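You operate a simulated robot arm through the tools that you are given. There is no shell and no other tool.

You are at the controls of a simulated robot arm. One attempt, no reset.

JOB
Run the screw till the hose reaches the catch tray, then halt it and switch the drive off.
Fine: use Run and Halt on the cream control box; halt before the tray is full; leave the heat knob as it is.

The check looks at the end state, three seconds after you hand in, the way a careful person would. Anything else that was tipped, shoved, dropped, spilled or broken makes it a failure.

ROBOT AND FRAMES
A 6-joint arm with a two-finger gripper, fixed in place. Base frame: the origin is at the foot of the arm, x ahead of it, y to its left, z up. Lengths are in m, angles in rad, forces in N, time in s.
Its first joint turns from -2.897 to 2.897 rad. Payload 3.43 kg.
The TCP is the grasp point between the finger pads, 0.02 m short of the fingertips. In the tool frame z runs along the fingers and y along their closing line. Largest opening 0.19 m; the body of the gripper starts 0.248 m behind the TCP.
Orientation is told as [roll, pitch, yaw] about the base's x, y, z axes, in that order, counted from this pose: with the fingers straight down and closing along the base's y, the tool's x points along the base's -x, its y along +y and its z along -z.

CONTROLS
- The arm moves only by the tool step_arm. Its argument "steps" is a list of rows, each a list of 7 numbers: the shift along the tool's x, y, z in units of 500 mm (1.0 is 500 mm), then the turn, a rotation vector about the tool's x, y, z in units of 45 degrees (1.0 is 45 degrees), then the finger opening in m, from 0 to 0.19. In form: [[x, y, z, rx, ry, rz, jaw], ...]. A call has 1 to 20 rows; each row is the pose to reach, as a shift and turn from the pose commanded when the call began, along the tool's axes at that moment. A call with a number of a shift or a turn outside -1 to 1 is refused whole. Each row takes 0.2 s and may step no farther than 0.05 m and 0.15 rad from the row before; otherwise, or with a gripper value out of range, the whole call is refused. Where a pose cannot be reached the arm comes as near as it can. A force on the tool above 50 N (or 10 N above the force at the start of the call, whichever is more), or a blocked arm, ends the call early, and 0.2 s more pass. Each finger travels about 0.153 m/s and halts on what it meets, pressing with about 34 N; the grip force reading is that of the motor and also rises with nothing between the fingers. The clock runs only during rows and for 0.2 s after the last one: add rows that repeat a pose to give the fingers time. The reply holds the time, the measured pose of the TCP, the force on the tool along the base axes, the opening and the grip force, in the units named above and with some noise, with the torque about the TCP (base axes, N m) and any sound that the robot's microphone picked up.
- Cameras (640 x 400 px; columns grow to the right, rows downward): "scene" is fixed at [0.0502, 0.5001, 1.8533]; the picture's right is [0.07, -1.00, 0.00], its down [-0.71, -0.05, -0.70] and it looks along [0.70, 0.05, -0.71] (base axes); focal length 310 px, centre (320, 200). "wrist" rides on the gripper at [0.07, -0.008, -0.288] in the tool frame; the picture's right is [0.12, 0.99, 0.00], its down [-0.96, 0.12, -0.25] and it looks along [-0.24, 0.03, 0.97] (tool axes); focal length 261 px, centre (320, 200). There is no depth. A picture from a camera that has moved, and an enlarged one, comes with that camera's place and axes in the base frame and with its lens.
- camera(camera): a new picture of that camera. It takes no simulated time.
- slide_trunk(by): slides the trunk up (or, below 0, down) by that many m; the arm rides with it, the base frame stays. It gives what a move gives, with no picture.
- zoom(camera, box): a new picture of the part [left, top, right, bottom] of that camera's present view, enlarged. It takes no simulated time.
- job_done(): hands the job in; it is judged then, once.

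Places have to be worked out from the pictures, the camera data and where the tool is seen. Open the gripper and draw the arm clear of the work before you hand the job in, unless the task says otherwise.

The tools are called after ">>>" as a command line: name --pt "numbers of a row" for each row, then --argument value for the rest, lists and objects as JSON in quotes. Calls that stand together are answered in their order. step_arm: Moves the arm, as the interface text tells. Its arguments: {"type":"object","properties":{"steps":{"type":"array","items":{"type":"array","items":{"type":"number"}}}},"required":["steps"]} The other tools are called the same way: slide_trunk (by) slides the trunk up or down; camera (camera) takes a picture; zoom (camera, box) takes an enlarged picture of a part of a camera's view; job_done () hands the job in.

At the start:

```text
t: 0.0
eef_pos: [0.726, 0.0428, 1.4204]
orientation: [-0.002, -0.001, -0.001]
contact_force: [-0.5, 0.3, -0.9]
ft_torque: [0.02, -0.03, 0.0]
finger_gap: 0.19
grip_force: 0.1
trunk travel left (down, up): [-0.275, 0.165]
```

scene: 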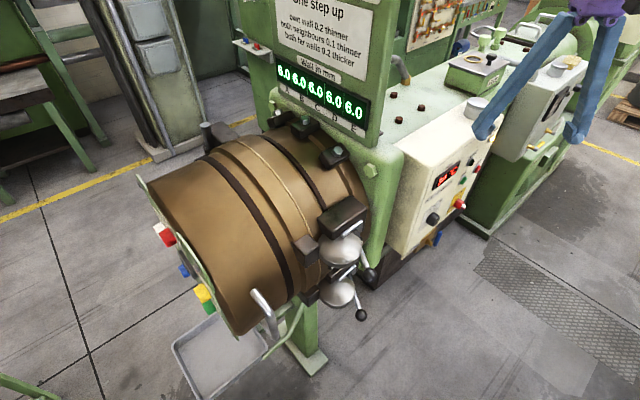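
wrist: 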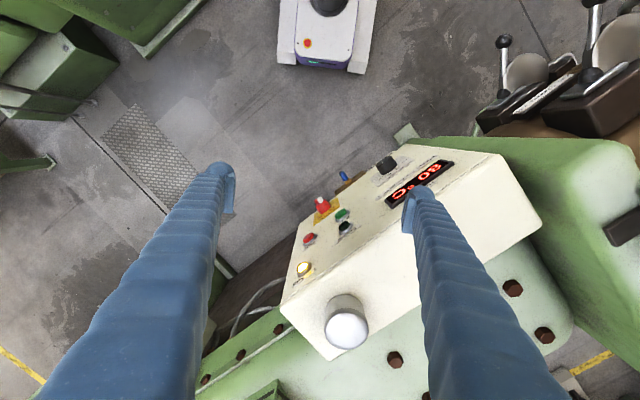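

I start by looking closer at the cream control box and the rest of the machine in both cameras.

>>> zoom --camera "scene" --box '[380, 120, 520, 260]'

>>> zoom --camera "wrist" --box '[270, 130, 550, 370]'

>>> zoom --camera "scene" --box '[140, 180, 400, 400]'

>>> zoom --camera "scene" --box '[240, 0, 640, 160]'

```text
2.86 times, centred on (450, 190) of scene
camera zoom: at [0.0502, 0.5001, 1.8533], right [0.07, -1.0, 0.0], down [-0.71, -0.05, -0.7], along [0.7, 0.05, -0.71], focal length 887 px, centre (-51, 229)
```

zoom: 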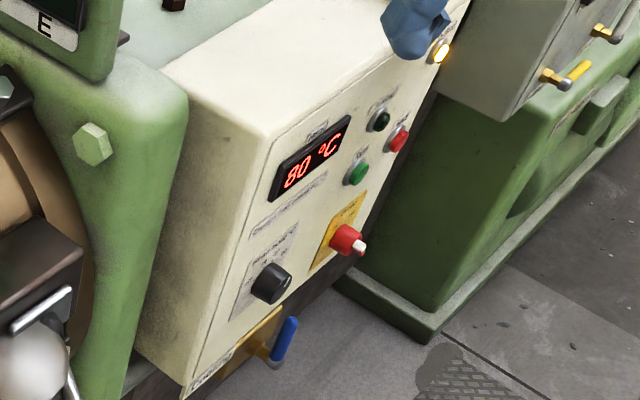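

```text
1.67 times, centred on (410, 250) of wrist
camera zoom: at [0.6547, 0.0337, 1.7062], right [-0.12, 0.99, 0.0], down [0.96, 0.12, 0.25], along [0.24, 0.03, -0.97], focal length 434 px, centre (170, 117)
```

zoom: 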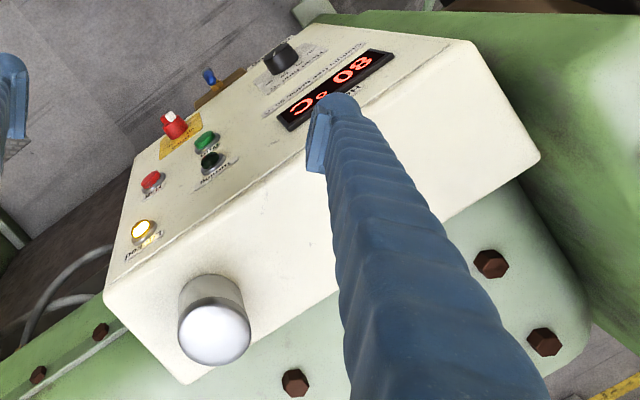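

```text
1.82 times, centred on (270, 290) of scene
camera zoom: at [0.0502, 0.5001, 1.8533], right [0.07, -1.0, 0.0], down [-0.71, -0.05, -0.7], along [0.7, 0.05, -0.71], focal length 564 px, centre (411, 36)
```

zoom: 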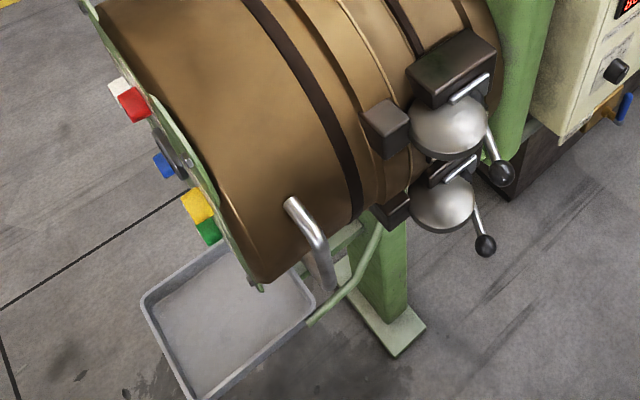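

```text
1.60 times, centred on (440, 80) of scene
camera zoom: at [0.0502, 0.5001, 1.8533], right [0.07, -1.0, 0.0], down [-0.71, -0.05, -0.7], along [0.7, 0.05, -0.71], focal length 497 px, centre (128, 392)
```

zoom: 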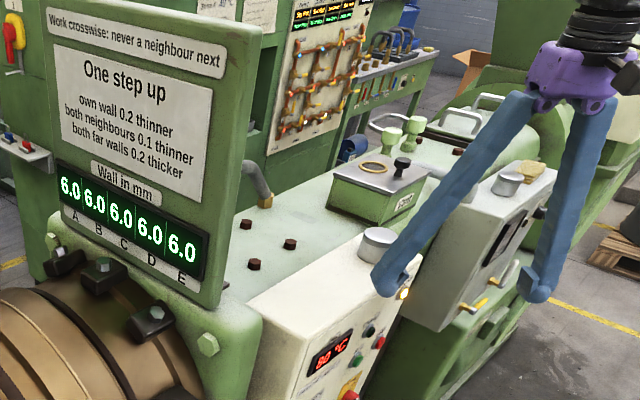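

I need to read the labels; zooming further.

>>> zoom --camera "scene" --box '[430, 145, 490, 185]'

>>> zoom --camera "scene" --box '[415, 180, 475, 220]'

>>> zoom --camera "scene" --box '[405, 205, 465, 255]'

>>> zoom --camera "wrist" --box '[280, 180, 380, 290]'

>>> zoom --camera "wrist" --box '[360, 140, 460, 220]'

```text
10.00 times, centred on (460, 165) of scene
camera zoom: at [0.0502, 0.5001, 1.8533], right [0.07, -1.0, 0.0], down [-0.71, -0.05, -0.7], along [0.7, 0.05, -0.71], focal length 3104 px, centre (-1080, 550)
```

zoom: 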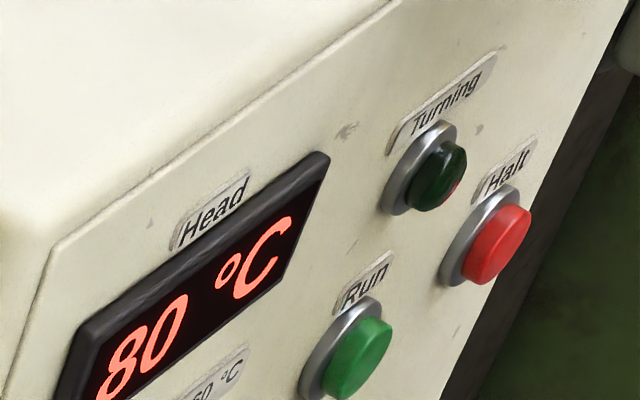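

```text
10.00 times, centred on (445, 200) of scene
camera zoom: at [0.0502, 0.5001, 1.8533], right [0.07, -1.0, 0.0], down [-0.71, -0.05, -0.7], along [0.7, 0.05, -0.71], focal length 3104 px, centre (-930, 200)
```

zoom: 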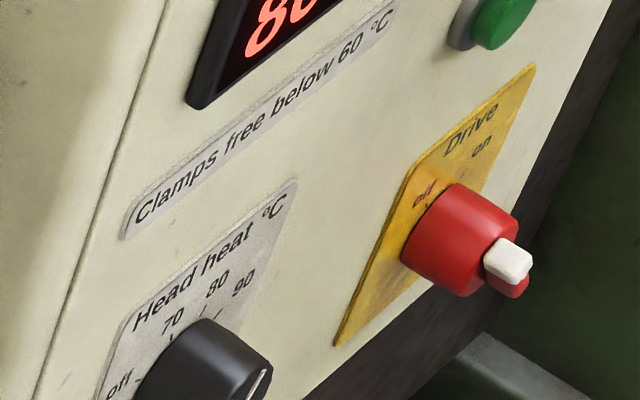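

```text
8.00 times, centred on (435, 230) of scene
camera zoom: at [0.0502, 0.5001, 1.8533], right [0.07, -1.0, 0.0], down [-0.71, -0.05, -0.7], along [0.7, 0.05, -0.71], focal length 2483 px, centre (-600, -40)
```

zoom: 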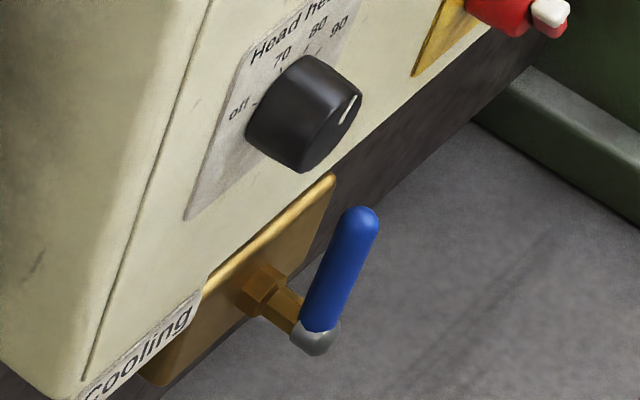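

```text
3.64 times, centred on (330, 235) of wrist
camera zoom: at [0.6547, 0.0337, 1.7062], right [-0.12, 0.99, 0.0], down [0.96, 0.12, 0.25], along [0.24, 0.03, -0.97], focal length 948 px, centre (284, 73)
```

zoom: 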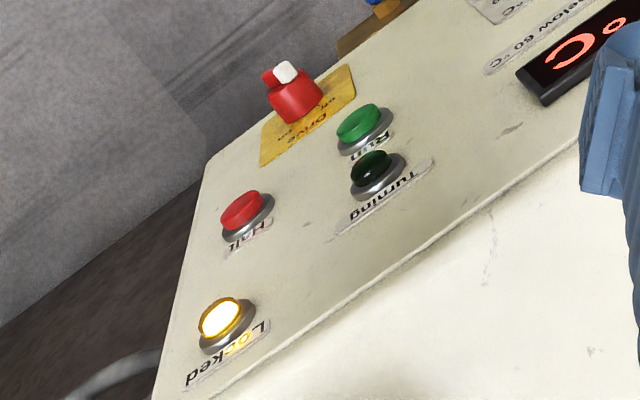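

```text
5.00 times, centred on (410, 180) of wrist
camera zoom: at [0.6547, 0.0337, 1.7062], right [-0.12, 0.99, 0.0], down [0.96, 0.12, 0.25], along [0.24, 0.03, -0.97], focal length 1303 px, centre (-130, 300)
```

zoom: 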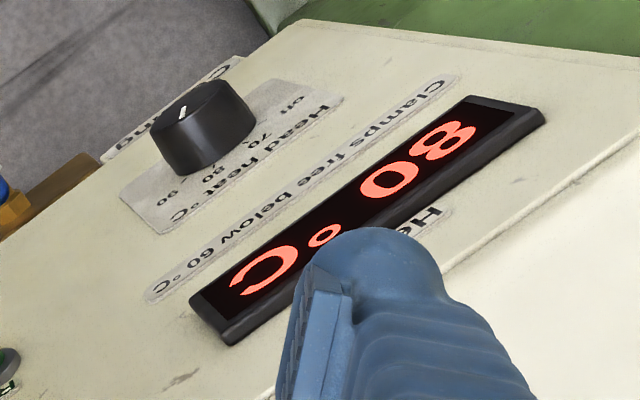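

The panel is vertical and faces about (-0.7,-0.7,0); Run ≈(0.81,0.10,1.19), Halt ≈(0.87,0.036,1.19), Drive ≈(0.837,0.065,1.05). I look closer at the Drive pointer and at the head and tray where the hose will appear.

>>> zoom --camera "wrist" --box '[305, 190, 345, 220]'

>>> zoom --camera "scene" --box '[448, 180, 478, 220]'

>>> zoom --camera "scene" --box '[130, 170, 250, 310]'

>>> zoom --camera "scene" --box '[160, 270, 320, 400]'

>>> zoom --camera "scene" --box '[420, 20, 640, 180]'

```text
13.33 times, centred on (325, 205) of wrist
camera zoom: at [0.6547, 0.0337, 1.7062], right [-0.12, 0.99, 0.0], down [0.96, 0.12, 0.25], along [0.24, 0.03, -0.97], focal length 3475 px, centre (253, 133)
```

zoom: 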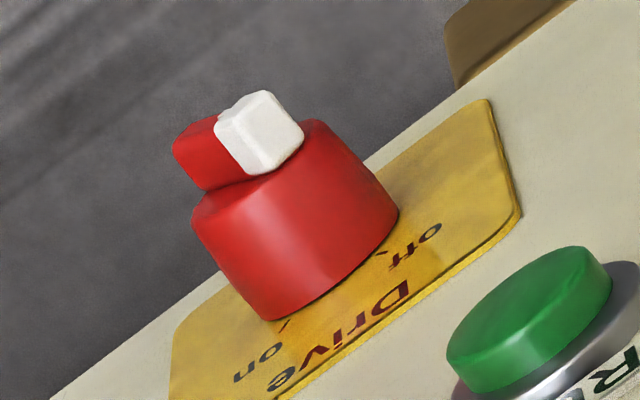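

```text
10.00 times, centred on (463, 200) of scene
camera zoom: at [0.0502, 0.5001, 1.8533], right [0.07, -1.0, 0.0], down [-0.71, -0.05, -0.7], along [0.7, 0.05, -0.71], focal length 3104 px, centre (-1110, 200)
```

zoom: 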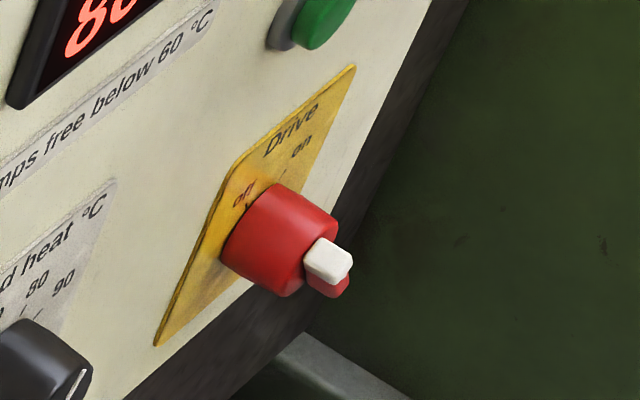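

```text
2.86 times, centred on (190, 240) of scene
camera zoom: at [0.0502, 0.5001, 1.8533], right [0.07, -1.0, 0.0], down [-0.71, -0.05, -0.7], along [0.7, 0.05, -0.71], focal length 887 px, centre (691, 86)
```

zoom: 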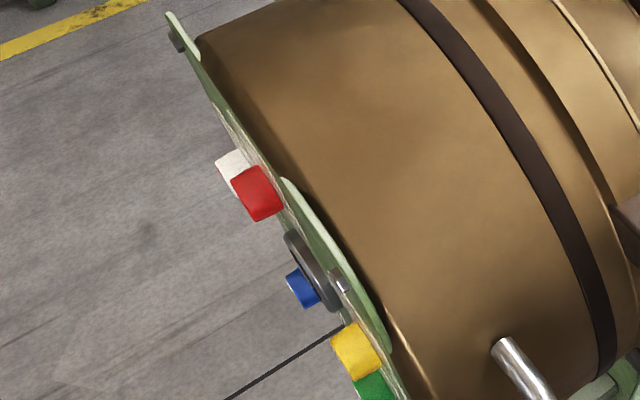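

```text
3.08 times, centred on (240, 335) of scene
camera zoom: at [0.0502, 0.5001, 1.8533], right [0.07, -1.0, 0.0], down [-0.71, -0.05, -0.7], along [0.7, 0.05, -0.71], focal length 955 px, centre (566, -215)
```

zoom: 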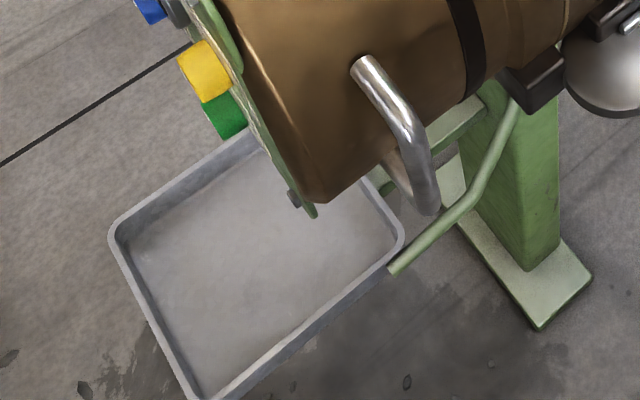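

```text
2.50 times, centred on (530, 100) of scene
camera zoom: at [0.0502, 0.5001, 1.8533], right [0.07, -1.0, 0.0], down [-0.71, -0.05, -0.7], along [0.7, 0.05, -0.71], focal length 776 px, centre (-205, 450)
```

zoom: 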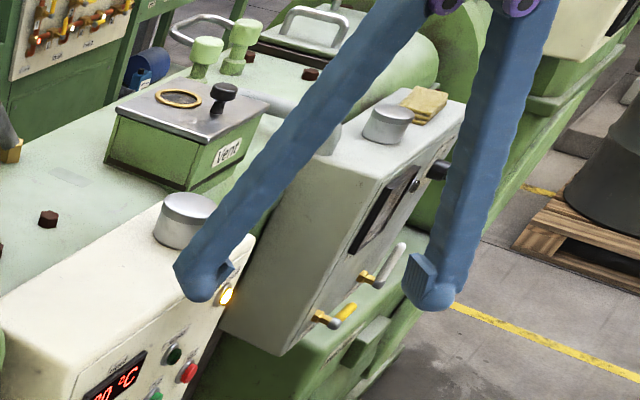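

Drive's white pointer end appears turned toward "off", so it probably must be switched on first; I want a frontal view. I back off from the machine and begin pitching the tool towards horizontal.

>>> step_arm --pt "0.04 -0.04 0 0 -0.1667 0 0.19" --pt "0.08 -0.08 0 0 -0.3333 0 0.19" --pt "0.12 -0.12 0 0 -0.5 0 0.19" --pt "0.16 -0.16 0 0 -0.6667 0 0.19" --pt "0.2 -0.2 0 0 -0.8333 0 0.19" --pt "0.24 -0.24 0 0 -1 0 0.19"

```text
t: 1.4
eef_pos: [0.6047, -0.0781, 1.4223]
orientation: [-0.001, -0.787, -0.003]
contact_force: [-1.0, 0.5, 0.9]
ft_torque: [-0.01, -0.01, -0.03]
finger_gap: 0.1902
grip_force: 0.1
trunk travel left (down, up): [-0.275, 0.165]
```

Pose is as commanded. I finish the pitch to horizontal while lowering 0.15 m.

>>> step_arm --pt "0.035 0 0.035 0 -0.1667 0 0.19" --pt "0.07 0 0.07 0 -0.3333 0 0.19" --pt "0.105 0 0.105 0 -0.5 0 0.19" --pt "0.14 0 0.14 0 -0.6667 0 0.19" --pt "0.175 0 0.175 0 -0.8333 0 0.19" --pt "0.21 0 0.21 0 -1 0 0.19"

```text
t: 3.0
eef_pos: [0.8019, -0.0729, 1.4622]
orientation: [2.657, -1.504, -2.598]
contact_force: [-0.4, -0.7, 0.1]
ft_torque: [-0.01, 0.02, -0.07]
finger_gap: 0.1899
grip_force: 0.0
out of reach, approached as far as the arm can: row 1, 2, 3, 4, 5, 6
trunk travel left (down, up): [-0.275, 0.165]
stopped in row 6: the arm was blocked; the commanded pose is now the measured one
```

The arm cannot fold that close; it stopped at x=0.80 with the tool horizontal. I look before turning on.

>>> camera --camera "scene"

>>> camera --camera "wrist"

```text
taken
```

scene: 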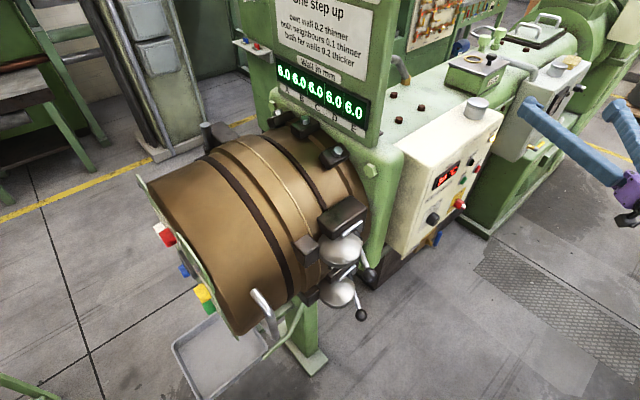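

```text
taken
camera wrist: at [0.5181, -0.0965, 1.3737], right [-0.05, 0.99, -0.09], down [-0.31, 0.07, 0.95], along [0.95, 0.08, 0.3], focal length 261 px, centre (320, 200)
```

wrist: 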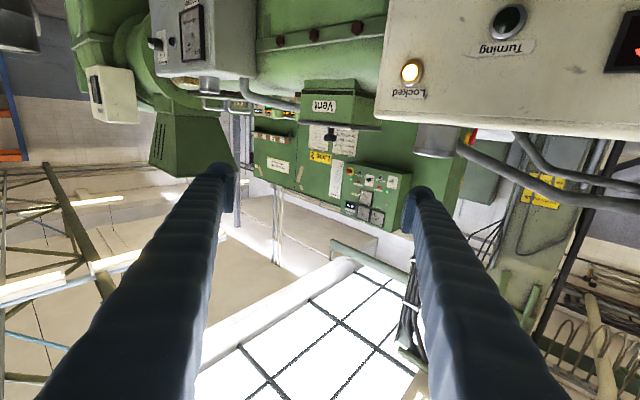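

The tool is clear of everything. Next I yaw the tool about 42° to the left to face the panel, drawing back 8 cm.

>>> step_arm --pt "0 0 -0.026 -0.153 0 0 0.19" --pt "0 -0.004 -0.053 -0.306 0 0 0.19" --pt "0 -0.008 -0.08 -0.46 0 0 0.19" --pt "0 -0.012 -0.106 -0.613 0 0 0.19" --pt "0 -0.016 -0.133 -0.766 0 0 0.19" --pt "0 -0.02 -0.16 -0.92 0 0 0.19"

>>> camera --camera "wrist"

```text
t: 4.4
eef_pos: [0.7225, -0.0892, 1.456]
orientation: [-2.937, -1.506, -2.564]
contact_force: [-0.2, 0.2, -0.5]
ft_torque: [0.0, -0.03, 0.06]
finger_gap: 0.19
grip_force: 0.0
trunk travel left (down, up): [-0.275, 0.165]
```

```text
taken
camera wrist: at [0.5282, -0.2958, 1.3661], right [-0.69, 0.71, -0.13], down [-0.31, -0.13, 0.94], along [0.65, 0.69, 0.31], focal length 261 px, centre (320, 200)
```

wrist: 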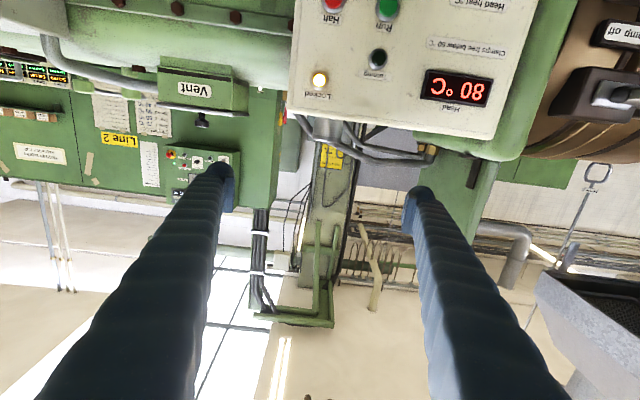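

The yaw is right, with the tool pitched up about 4°. I lower the trunk 0.2 m, fix the pitch, and look again.

>>> slide_trunk --by -0.2

>>> step_arm --pt "0 0 0 0 0.084 0 0.19"

>>> camera --camera "wrist"

>>> camera --camera "scene"

```text
t: 6.6
eef_pos: [0.7223, -0.0885, 1.2567]
orientation: [-2.915, -1.506, -2.588]
contact_force: [0.0, 0.6, -0.6]
ft_torque: [-0.02, 0.02, -0.04]
finger_gap: 0.1897
grip_force: 0.1
trunk travel left (down, up): [-0.075, 0.365]
```

```text
t: 7.0
eef_pos: [0.723, -0.0891, 1.256]
orientation: [-1.39, -1.555, 2.169]
contact_force: [0.1, -0.5, 0.3]
ft_torque: [0.05, -0.03, 0.09]
finger_gap: 0.1899
grip_force: 0.0
trunk travel left (down, up): [-0.075, 0.365]
```

```text
taken
camera wrist: at [0.5238, -0.2994, 1.1858], right [-0.7, 0.7, -0.13], down [-0.27, -0.08, 0.96], along [0.67, 0.71, 0.24], focal length 261 px, centre (320, 200)
```

wrist: 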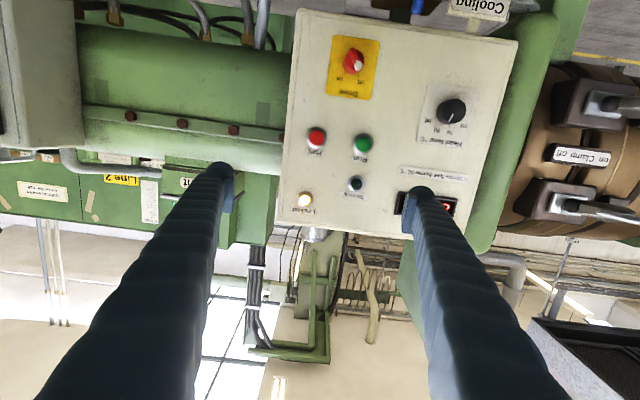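

```text
taken
```

scene: 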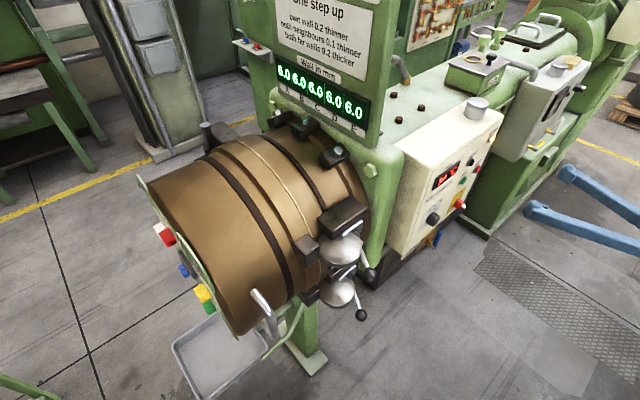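

A good frontal view. I zoom on the Drive switch and buttons.

>>> zoom --camera "wrist" --box '[320, 30, 384, 100]'

>>> zoom --camera "wrist" --box '[280, 110, 400, 220]'

>>> zoom --camera "wrist" --box '[380, 0, 640, 240]'

>>> zoom --camera "wrist" --box '[400, 70, 500, 220]'

```text
5.71 times, centred on (352, 65) of wrist
camera zoom: at [0.5238, -0.2994, 1.1858], right [-0.7, 0.7, -0.13], down [-0.27, -0.08, 0.96], along [0.67, 0.71, 0.24], focal length 1489 px, centre (137, 971)
```

zoom: 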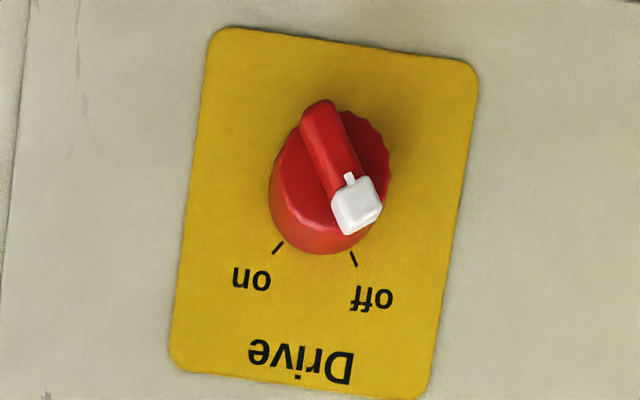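

```text
3.64 times, centred on (340, 165) of wrist
camera zoom: at [0.5238, -0.2994, 1.1858], right [-0.7, 0.7, -0.13], down [-0.27, -0.08, 0.96], along [0.67, 0.71, 0.24], focal length 948 px, centre (247, 327)
```

zoom: 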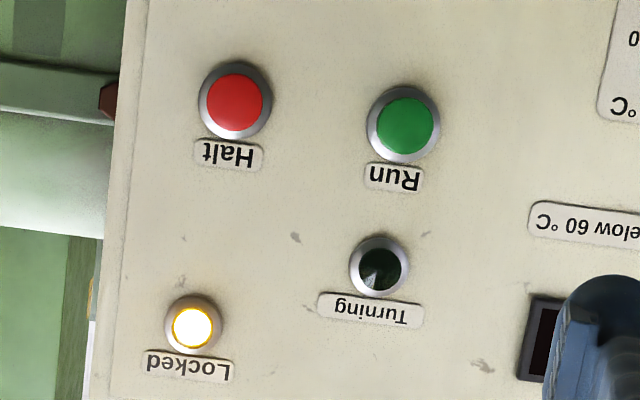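

```text
1.67 times, centred on (510, 120) of wrist
camera zoom: at [0.5238, -0.2994, 1.1858], right [-0.7, 0.7, -0.13], down [-0.27, -0.08, 0.96], along [0.67, 0.71, 0.24], focal length 434 px, centre (3, 333)
```

zoom: 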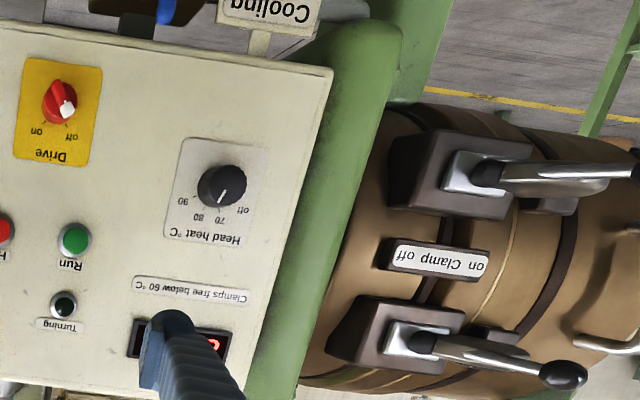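

```text
2.67 times, centred on (450, 145) of wrist
camera zoom: at [0.5238, -0.2994, 1.1858], right [-0.7, 0.7, -0.13], down [-0.27, -0.08, 0.96], along [0.67, 0.71, 0.24], focal length 695 px, centre (-27, 347)
```

zoom: 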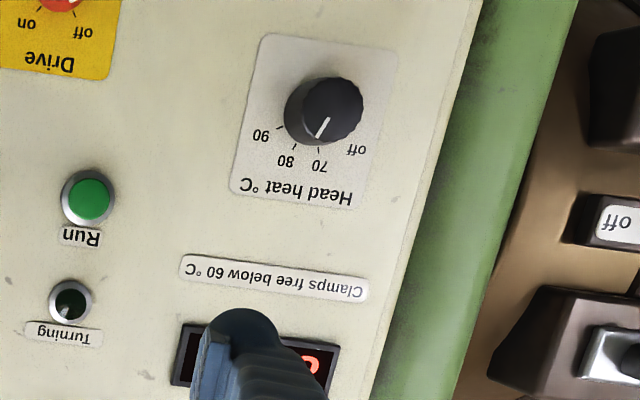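

Drive is at "off" (pointer ~35° left of up, "on" ~35° right of up). I estimate its axis at x−y≈0.772, z≈1.063, bar top about 4 cm off the panel. I lower the trunk and align in front of it, tool turned −35° so that the jaws straddle the bar.

>>> slide_trunk --by -0.07

>>> step_arm --pt "0.05 0.012 0 0 0 -0.156 0.16" --pt "0.1 0.024 0 0 0 -0.311 0.12" --pt "0.15 0.036 0 0 0 -0.467 0.09" --pt "0.2 0.048 0 0 0 -0.622 0.06" --pt "0.246 0.058 0 0 0 -0.778 0.05" --pt "0.246 0.058 0 0 0 -0.778 0.05"

>>> camera --camera "wrist"

>>> camera --camera "scene"

```text
t: 8.1
eef_pos: [0.723, -0.0894, 1.1874]
orientation: [-1.39, -1.557, 2.168]
contact_force: [0.2, 0.3, -0.2]
ft_torque: [0.02, 0.01, -0.01]
finger_gap: 0.19
grip_force: 0.0
trunk travel left (down, up): [-0.005, 0.435]
```

```text
t: 9.4
eef_pos: [0.7608, -0.1167, 1.1725]
orientation: [-1.436, -1.019, 2.278]
contact_force: [-1.4, -1.0, 0.1]
ft_torque: [-0.01, 0.0, -0.03]
finger_gap: 0.0501
grip_force: 0.0
out of reach, approached as far as the arm can: row 3, 4, 5, 6
trunk travel left (down, up): [-0.005, 0.435]
```

```text
taken
camera wrist: at [0.5942, -0.3594, 1.1355], right [-0.6, 0.5, -0.62], down [-0.57, 0.27, 0.78], along [0.56, 0.82, 0.13], focal length 261 px, centre (320, 200)
```

wrist: 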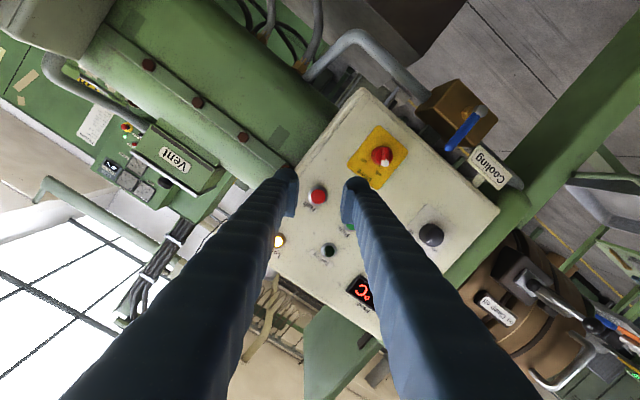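

```text
taken
```

scene: 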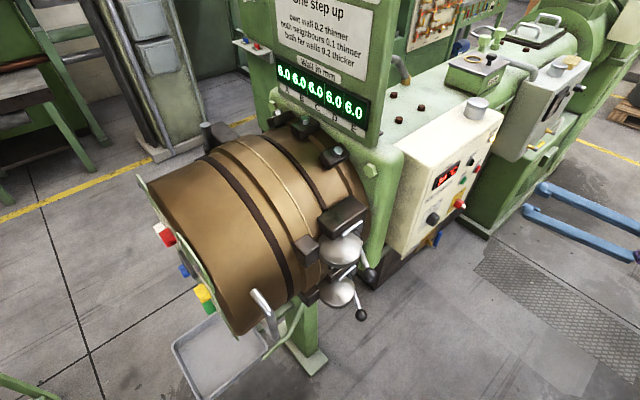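

The arm cannot get so low this close in, but farther forward it should. I command 8 cm forward along the tool axis (still ≥5 cm short of the knob) and see where it lands.

>>> step_arm --pt "0 0 0.04 0 0 0 0.05" --pt "0 0 0.08 0 0 0 0.05" --pt "0 0 0.12 0 0 0 0.05" --pt "0 0 0.16 0 0 0 0.05" --pt "0 0 0.16 0 0 0 0.05"

>>> camera --camera "wrist"

```text
t: 10.7
eef_pos: [0.8155, -0.058, 1.1658]
orientation: [-1.433, -1.023, 2.273]
contact_force: [-0.2, -0.8, 0.4]
ft_torque: [0.02, 0.0, 0.0]
finger_gap: 0.0499
grip_force: 0.1
trunk travel left (down, up): [-0.005, 0.435]
```

```text
taken
camera wrist: at [0.648, -0.301, 1.1303], right [-0.61, 0.5, -0.61], down [-0.57, 0.27, 0.78], along [0.56, 0.82, 0.12], focal length 261 px, centre (320, 200)
```

wrist: 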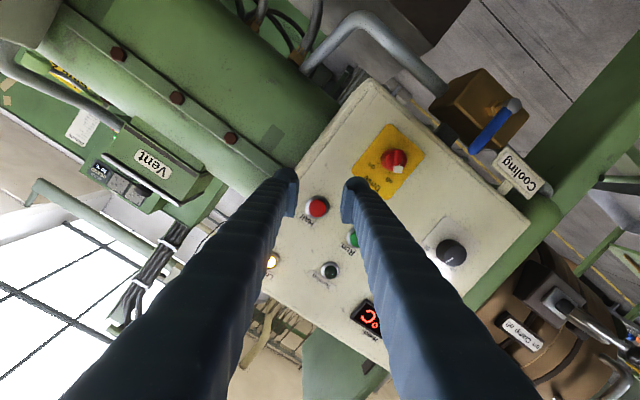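

The frame is now at n·p≈0.536, right of and above the knob. I move left 7 cm and down 10 cm while squaring the orientation.

>>> step_arm --pt "0.02 0.0455 0.004 0.018 -0.011 -0.017 0.05" --pt "0.04 0.091 0.008 0.036 -0.022 -0.035 0.05" --pt "0.06 0.1366 0.012 0.054 -0.033 -0.052 0.05" --pt "0.08 0.182 0.016 0.072 -0.044 -0.07 0.05" --pt "0.1004 0.2276 0.0204 0.09 -0.055 -0.087 0.05" --pt "0.1004 0.2276 0.0204 0.09 -0.055 -0.087 0.05"

>>> camera --camera "wrist"

```text
t: 12.1
eef_pos: [0.8175, -0.0525, 1.1668]
orientation: [-1.44, -1.025, 2.289]
contact_force: [0.0, -0.3, -0.3]
ft_torque: [0.02, -0.01, -0.01]
finger_gap: 0.0501
grip_force: 0.1
out of reach, approached as far as the arm can: row 1, 2, 3, 4, 5, 6
trunk travel left (down, up): [-0.005, 0.435]
```

```text
taken
camera wrist: at [0.6521, -0.2969, 1.1293], right [-0.61, 0.5, -0.61], down [-0.57, 0.26, 0.78], along [0.55, 0.82, 0.13], focal length 261 px, centre (320, 200)
```

wrist: 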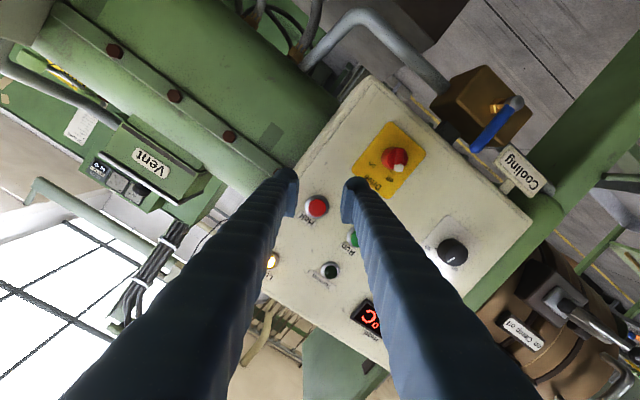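

That stance is at a joint limit. Leaning the tool along the bar direction (wrist higher, fingers 40° off the panel normal, closing line still across the bar) should be reachable; I tilt in place first.

>>> step_arm --pt "0 0 0 0.0234 0.1666 -0.0102 0.05" --pt "0 0 0 0.0468 0.333 -0.0204 0.05" --pt "0 0 0 0.0702 0.5 -0.0306 0.05" --pt "0 0 0 0.0936 0.6664 -0.0408 0.05" --pt "0 0 0 0.117 0.833 -0.051 0.05" --pt "0 0 0 0.117 0.833 -0.051 0.05"

>>> camera --camera "wrist"

>>> camera --camera "scene"

```text
t: 13.4
eef_pos: [0.8184, -0.0517, 1.1649]
orientation: [-0.836, -0.684, 1.393]
contact_force: [0.8, 0.6, 0.1]
ft_torque: [-0.08, 0.0, -0.08]
finger_gap: 0.0503
grip_force: 0.1
trunk travel left (down, up): [-0.005, 0.435]
```

```text
taken
camera wrist: at [0.5809, -0.1939, 1.2747], right [-0.59, 0.48, -0.65], down [-0.14, 0.73, 0.67], along [0.8, 0.48, -0.37], focal length 261 px, centre (320, 200)
```

wrist: 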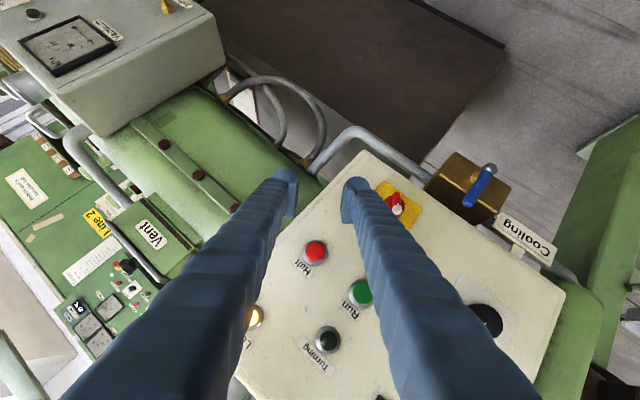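

```text
taken
```

scene: 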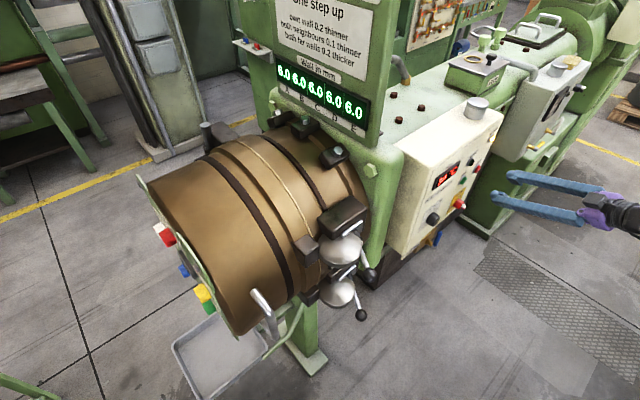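

Reached. The tool axes match the plan, so I move in front of the knob: left 7 cm, down 10 cm, still 5 cm out from the grasp.

>>> step_arm --pt "0.0129 0.0462 0.0117 0 0 0 0.05" --pt "0.0258 0.0923 0.0234 0 0 0 0.05" --pt "0.0386 0.1385 0.035 0 0 0 0.05" --pt "0.0515 0.1846 0.0467 0 0 0 0.05" --pt "0.0644 0.2308 0.0584 0 0 0 0.05" --pt "0.0644 0.2308 0.0584 0 0 0 0.05"

>>> camera --camera "wrist"

>>> zoom --camera "scene" --box '[400, 140, 560, 260]'

```text
t: 14.8
eef_pos: [0.7725, -0.0056, 1.0783]
orientation: [-0.818, -0.685, 1.388]
contact_force: [0.8, 0.1, 0.4]
ft_torque: [-0.04, 0.01, -0.01]
finger_gap: 0.0502
grip_force: 0.0
out of reach, approached as far as the arm can: row 5, 6
trunk travel left (down, up): [-0.005, 0.435]
```

```text
taken
camera wrist: at [0.5377, -0.1483, 1.1893], right [-0.6, 0.48, -0.64], down [-0.13, 0.73, 0.67], along [0.79, 0.49, -0.38], focal length 261 px, centre (320, 200)
```

wrist: 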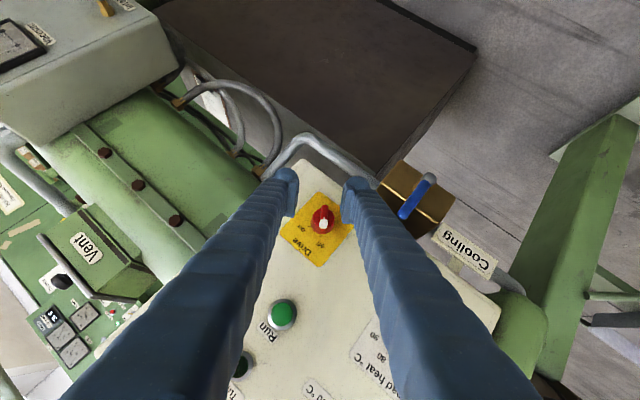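

```text
3.33 times, centred on (480, 200) of scene
camera zoom: at [0.0502, 0.5001, 1.8533], right [0.07, -1.0, 0.0], down [-0.71, -0.05, -0.7], along [0.7, 0.05, -0.71], focal length 1035 px, centre (-213, 200)
```

zoom: 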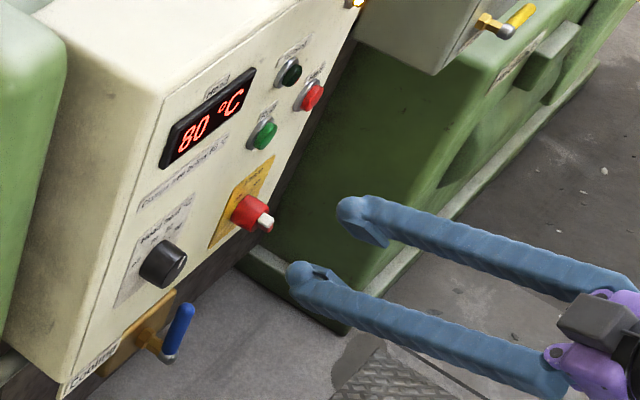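

Almost there, 1.5 cm too high, and laterally centred on the bar. I zoom to check the knob position from here.

>>> zoom --camera "wrist" --box '[280, 170, 360, 270]'

>>> zoom --camera "scene" --box '[445, 180, 515, 225]'

```text
4.00 times, centred on (320, 220) of wrist
camera zoom: at [0.5377, -0.1483, 1.1893], right [-0.6, 0.48, -0.64], down [-0.13, 0.73, 0.67], along [0.79, 0.49, -0.38], focal length 1043 px, centre (320, 120)
```

zoom: 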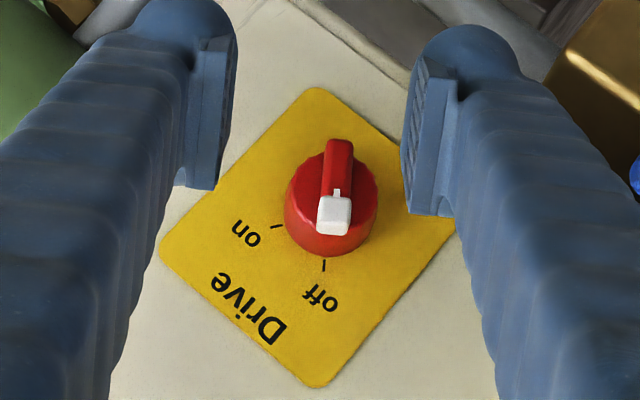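

```text
8.89 times, centred on (480, 202) of scene
camera zoom: at [0.0502, 0.5001, 1.8533], right [0.07, -1.0, 0.0], down [-0.71, -0.05, -0.7], along [0.7, 0.05, -0.71], focal length 2759 px, centre (-1102, 178)
```

zoom: 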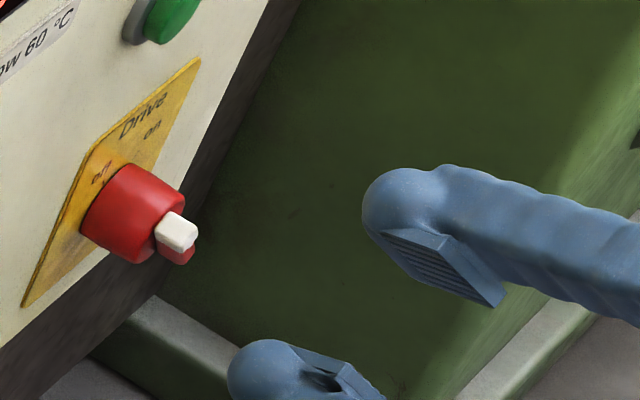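

The knob triangulates to R=0.546, U≈1.061, agreeing with the plan. I go forward 3.3 cm and down 1.6 cm, still a little short of the bar.

>>> step_arm --pt "-0.0085 0.0083 0.0216 0 0 0 0.05" --pt "-0.017 0.0165 0.0432 0 0 0 0.05" --pt "-0.0256 0.0248 0.0648 0 0 0 0.05" --pt "-0.0256 0.0248 0.0648 0 0 0 0.05"

>>> zoom --camera "wrist" --box '[270, 160, 370, 270]'

>>> zoom --camera "scene" --box '[430, 180, 500, 225]'

```text
t: 15.8
eef_pos: [0.7956, 0.0177, 1.0768]
orientation: [-0.814, -0.685, 1.385]
contact_force: [0.6, -0.3, -0.6]
ft_torque: [0.03, 0.0, -0.03]
finger_gap: 0.0499
grip_force: 0.1
out of reach, approached as far as the arm can: row 1, 2, 3, 4
trunk travel left (down, up): [-0.005, 0.435]
```

```text
3.64 times, centred on (320, 215) of wrist
camera zoom: at [0.5621, -0.1255, 1.1894], right [-0.6, 0.48, -0.63], down [-0.13, 0.73, 0.68], along [0.79, 0.49, -0.38], focal length 948 px, centre (320, 146)
```

zoom: 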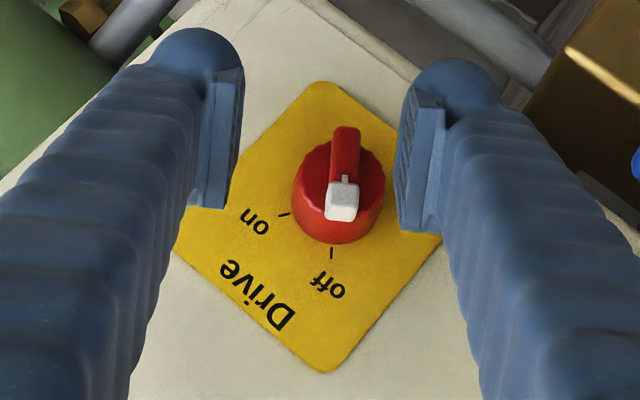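

```text
8.89 times, centred on (465, 202) of scene
camera zoom: at [0.0502, 0.5001, 1.8533], right [0.07, -1.0, 0.0], down [-0.71, -0.05, -0.7], along [0.7, 0.05, -0.71], focal length 2759 px, centre (-969, 178)
```

zoom: 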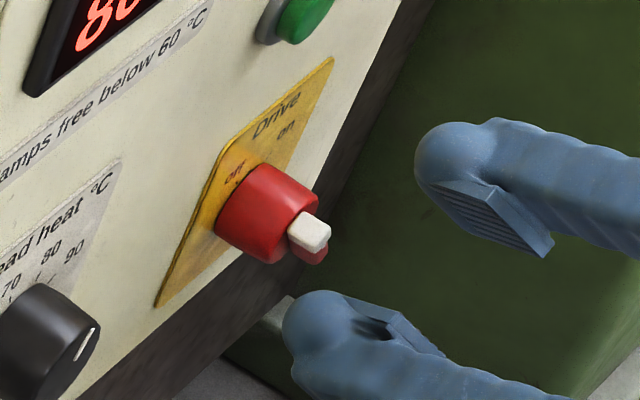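

Still stuck 1.3 cm high; leaning 10° more should free the wrist. I rotate further about the closing axis and step down.

>>> step_arm --pt "0 0 0 0 0.111 0 0.05" --pt "0 0 0 0 0.222 0 0.05" --pt "0.0049 0.0117 0.0042 0 0.222 0 0.05" --pt "0.0098 0.0234 0.0084 0 0.222 0 0.05" --pt "0.0098 0.0234 0.0084 0 0.222 0 0.05"

>>> zoom --camera "wrist" --box '[270, 160, 370, 270]'

>>> zoom --camera "scene" --box '[430, 180, 500, 225]'

```text
t: 17.1
eef_pos: [0.7925, 0.0221, 1.065]
orientation: [-0.747, -0.561, 1.244]
contact_force: [0.2, -0.2, -0.7]
ft_torque: [0.03, -0.02, -0.02]
finger_gap: 0.0502
grip_force: 0.0
trunk travel left (down, up): [-0.005, 0.435]
```

```text
3.64 times, centred on (320, 215) of wrist
camera zoom: at [0.5555, -0.0835, 1.2101], right [-0.61, 0.48, -0.63], down [0.0, 0.8, 0.6], along [0.79, 0.36, -0.49], focal length 948 px, centre (320, 146)
```

zoom: 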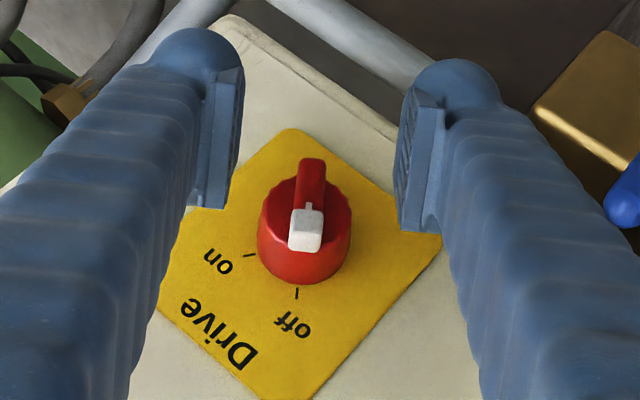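

```text
8.89 times, centred on (465, 202) of scene
camera zoom: at [0.0502, 0.5001, 1.8533], right [0.07, -1.0, 0.0], down [-0.71, -0.05, -0.7], along [0.7, 0.05, -0.71], focal length 2759 px, centre (-969, 178)
```

zoom: 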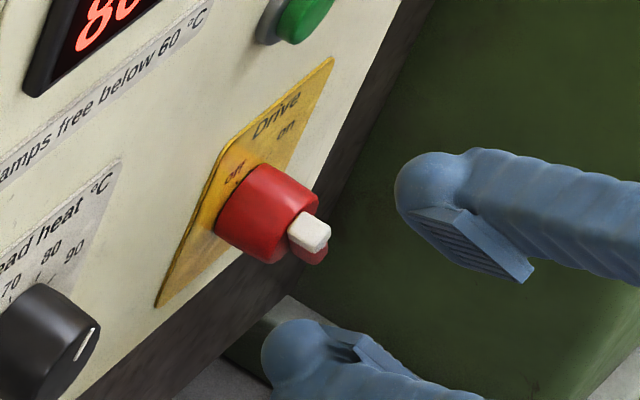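

Reached now: TCP at n=0.576, R=0.545, U=1.065, bar centred within 2 mm. I move 1.8 cm straight toward the panel to straddle the bar and check.

>>> step_arm --pt "-0.0094 0.001 0.0073 0 0 0 0.05" --pt "-0.0188 0.002 0.0147 0 0 0 0.05" --pt "-0.0282 0.0028 0.022 0 0 0 0.05" --pt "-0.0282 0.0028 0.022 0 0 0 0.05"

>>> zoom --camera "wrist" --box '[270, 160, 370, 270]'

>>> zoom --camera "scene" --box '[430, 180, 500, 225]'

```text
t: 18.1
eef_pos: [0.8034, 0.0363, 1.0651]
orientation: [-0.744, -0.563, 1.243]
contact_force: [-0.1, 0.5, 0.3]
ft_torque: [-0.02, 0.02, -0.01]
finger_gap: 0.05
grip_force: 0.0
trunk travel left (down, up): [-0.005, 0.435]
```

```text
3.64 times, centred on (320, 215) of wrist
camera zoom: at [0.5673, -0.0693, 1.2102], right [-0.61, 0.48, -0.63], down [0.01, 0.8, 0.6], along [0.79, 0.36, -0.49], focal length 948 px, centre (320, 146)
```

zoom: 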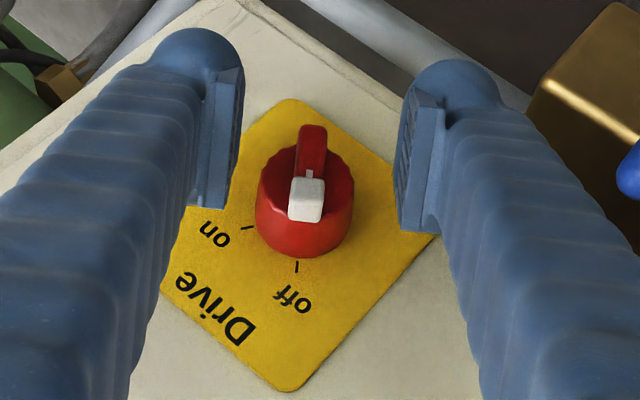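

```text
8.89 times, centred on (465, 202) of scene
camera zoom: at [0.0502, 0.5001, 1.8533], right [0.07, -1.0, 0.0], down [-0.71, -0.05, -0.7], along [0.7, 0.05, -0.71], focal length 2759 px, centre (-969, 178)
```

zoom: 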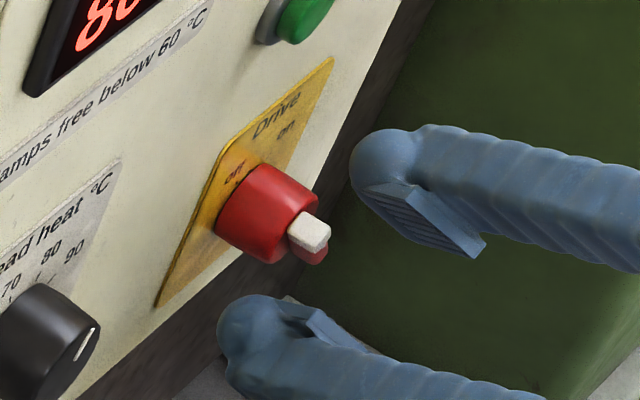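

The mid-point of the pads sits over the bar. I close the fingers gradually, watching the gap for the ~1.2 cm bar.

>>> step_arm --pt "0 0 0 0 0 0 0.035" --pt "0 0 0 0 0 0 0.02" --pt "0 0 0 0 0 0 0.005" --pt "0 0 0 0 0 0 0.005"

>>> zoom --camera "wrist" --box '[270, 160, 370, 270]'

>>> zoom --camera "scene" --box '[430, 180, 500, 225]'

```text
t: 19.1
eef_pos: [0.8052, 0.0357, 1.0654]
orientation: [-0.747, -0.563, 1.241]
contact_force: [11.4, -7.2, 8.9]
ft_torque: [0.02, 0.02, -0.29]
finger_gap: 0.0089
grip_force: 42.6
trunk travel left (down, up): [-0.005, 0.435]
```

```text
3.64 times, centred on (320, 215) of wrist
camera zoom: at [0.5679, -0.0702, 1.2108], right [-0.61, 0.48, -0.63], down [0.01, 0.8, 0.6], along [0.8, 0.36, -0.49], focal length 948 px, centre (320, 146)
```

zoom: 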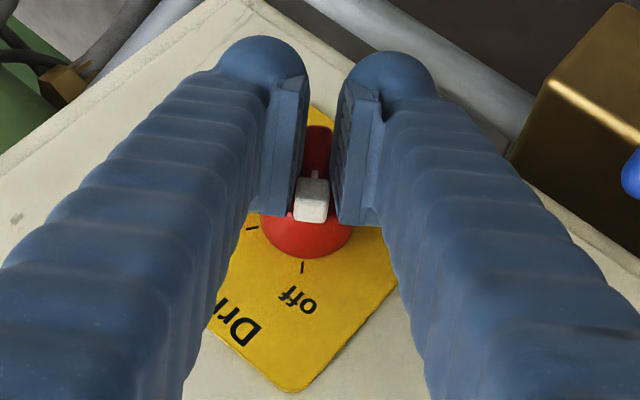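

```text
8.89 times, centred on (465, 202) of scene
camera zoom: at [0.0502, 0.5001, 1.8533], right [0.07, -1.0, 0.0], down [-0.71, -0.05, -0.7], along [0.7, 0.05, -0.71], focal length 2759 px, centre (-969, 178)
```

zoom: 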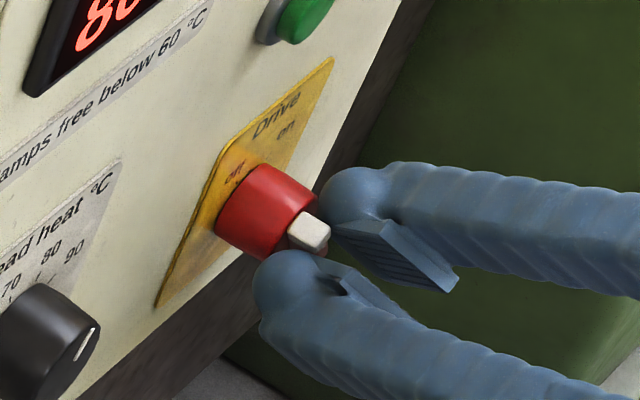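

Bar gripped (gap 8.9 mm, grip 43 N). I turn the tool clockwise about the knob axis by 35° in small rows first.

>>> step_arm --pt "0.0002 -0.0017 0.0002 -0.1178 0 0.1016 0.005" --pt "0.0005 -0.0034 0.0005 -0.2356 0 0.2032 0.005" --pt "0.0007 -0.005 0.0007 -0.3534 0 0.3048 0.005" --pt "0.001 -0.0067 0.001 -0.4712 0 0.4064 0.005" --pt "0.0012 -0.0084 0.0012 -0.589 0 0.508 0.005"

>>> zoom --camera "wrist" --box '[270, 160, 370, 270]'

>>> zoom --camera "scene" --box '[430, 150, 530, 225]'

```text
t: 19.4
eef_pos: [0.805, 0.0351, 1.0662]
orientation: [-0.687, -0.603, 1.207]
contact_force: [-18.9, -0.6, 5.8]
ft_torque: [-0.7, 0.67, -0.42]
finger_gap: 0.0083
grip_force: 42.0
trunk travel left (down, up): [-0.005, 0.435]
stopped in row 1: the force on the tool passed its limit at 73 N (the readings are from after the stop); the commanded pose is now the measured one
```

```text
3.64 times, centred on (320, 215) of wrist
camera zoom: at [0.5724, -0.0773, 1.2128], right [-0.62, 0.51, -0.59], down [0.03, 0.77, 0.64], along [0.78, 0.38, -0.49], focal length 948 px, centre (320, 146)
```

zoom: 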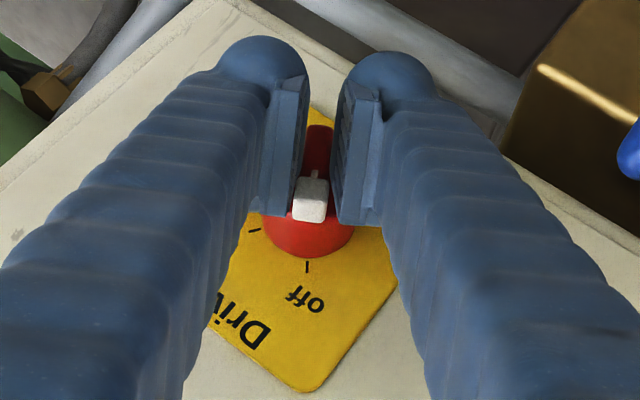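

```text
5.33 times, centred on (480, 188) of scene
camera zoom: at [0.0502, 0.5001, 1.8533], right [0.07, -1.0, 0.0], down [-0.71, -0.05, -0.7], along [0.7, 0.05, -0.71], focal length 1656 px, centre (-533, 267)
```

zoom: 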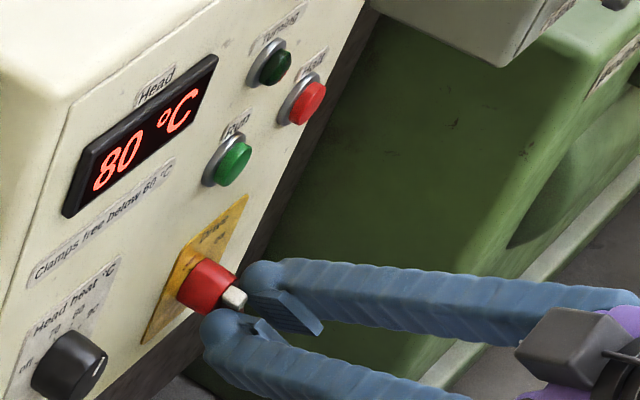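

The force limit tripped after about 3° of turn although the knob does seem to follow. I hold still one row to read the settled force.

>>> step_arm --pt "0 0 0 0 0 0 0.005" --pt "0 0 0 0 0 0 0.005"

>>> zoom --camera "wrist" --box '[290, 180, 350, 240]'

```text
t: 20.0
eef_pos: [0.8053, 0.0359, 1.0659]
orientation: [-0.687, -0.603, 1.207]
contact_force: [-24.8, -2.6, 1.0]
ft_torque: [0.01, -0.01, 0.23]
finger_gap: 0.0086
grip_force: 42.2
trunk travel left (down, up): [-0.005, 0.435]
```

```text
6.67 times, centred on (320, 210) of wrist
camera zoom: at [0.5725, -0.0775, 1.2126], right [-0.62, 0.51, -0.59], down [0.03, 0.77, 0.64], along [0.78, 0.38, -0.49], focal length 1738 px, centre (320, 133)
```

zoom: 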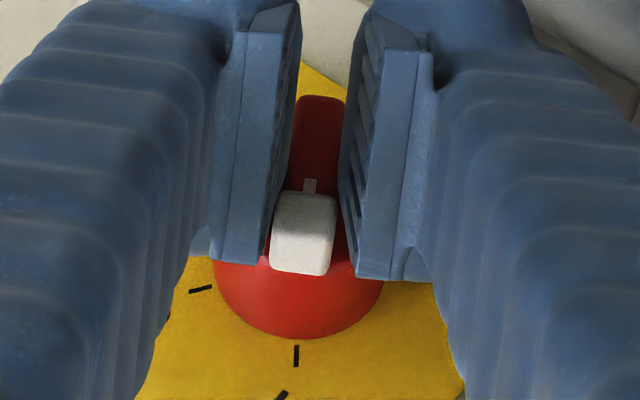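

Settled force is ~19 N pushing the tool off the panel plus ~16 N to the left, so the tips are pressing on the knob. I ease back 2 mm and 1 mm left and re-read.

>>> step_arm --pt "0.0022 0.0016 -0.0034 0 0 0 0.005" --pt "0.0022 0.0016 -0.0034 0 0 0 0.005"

```text
t: 20.6
eef_pos: [0.8041, 0.036, 1.0666]
orientation: [-0.688, -0.602, 1.206]
contact_force: [-6.6, 2.4, 2.3]
ft_torque: [0.13, -0.14, 0.18]
finger_gap: 0.0087
grip_force: 42.5
trunk travel left (down, up): [-0.005, 0.435]
```

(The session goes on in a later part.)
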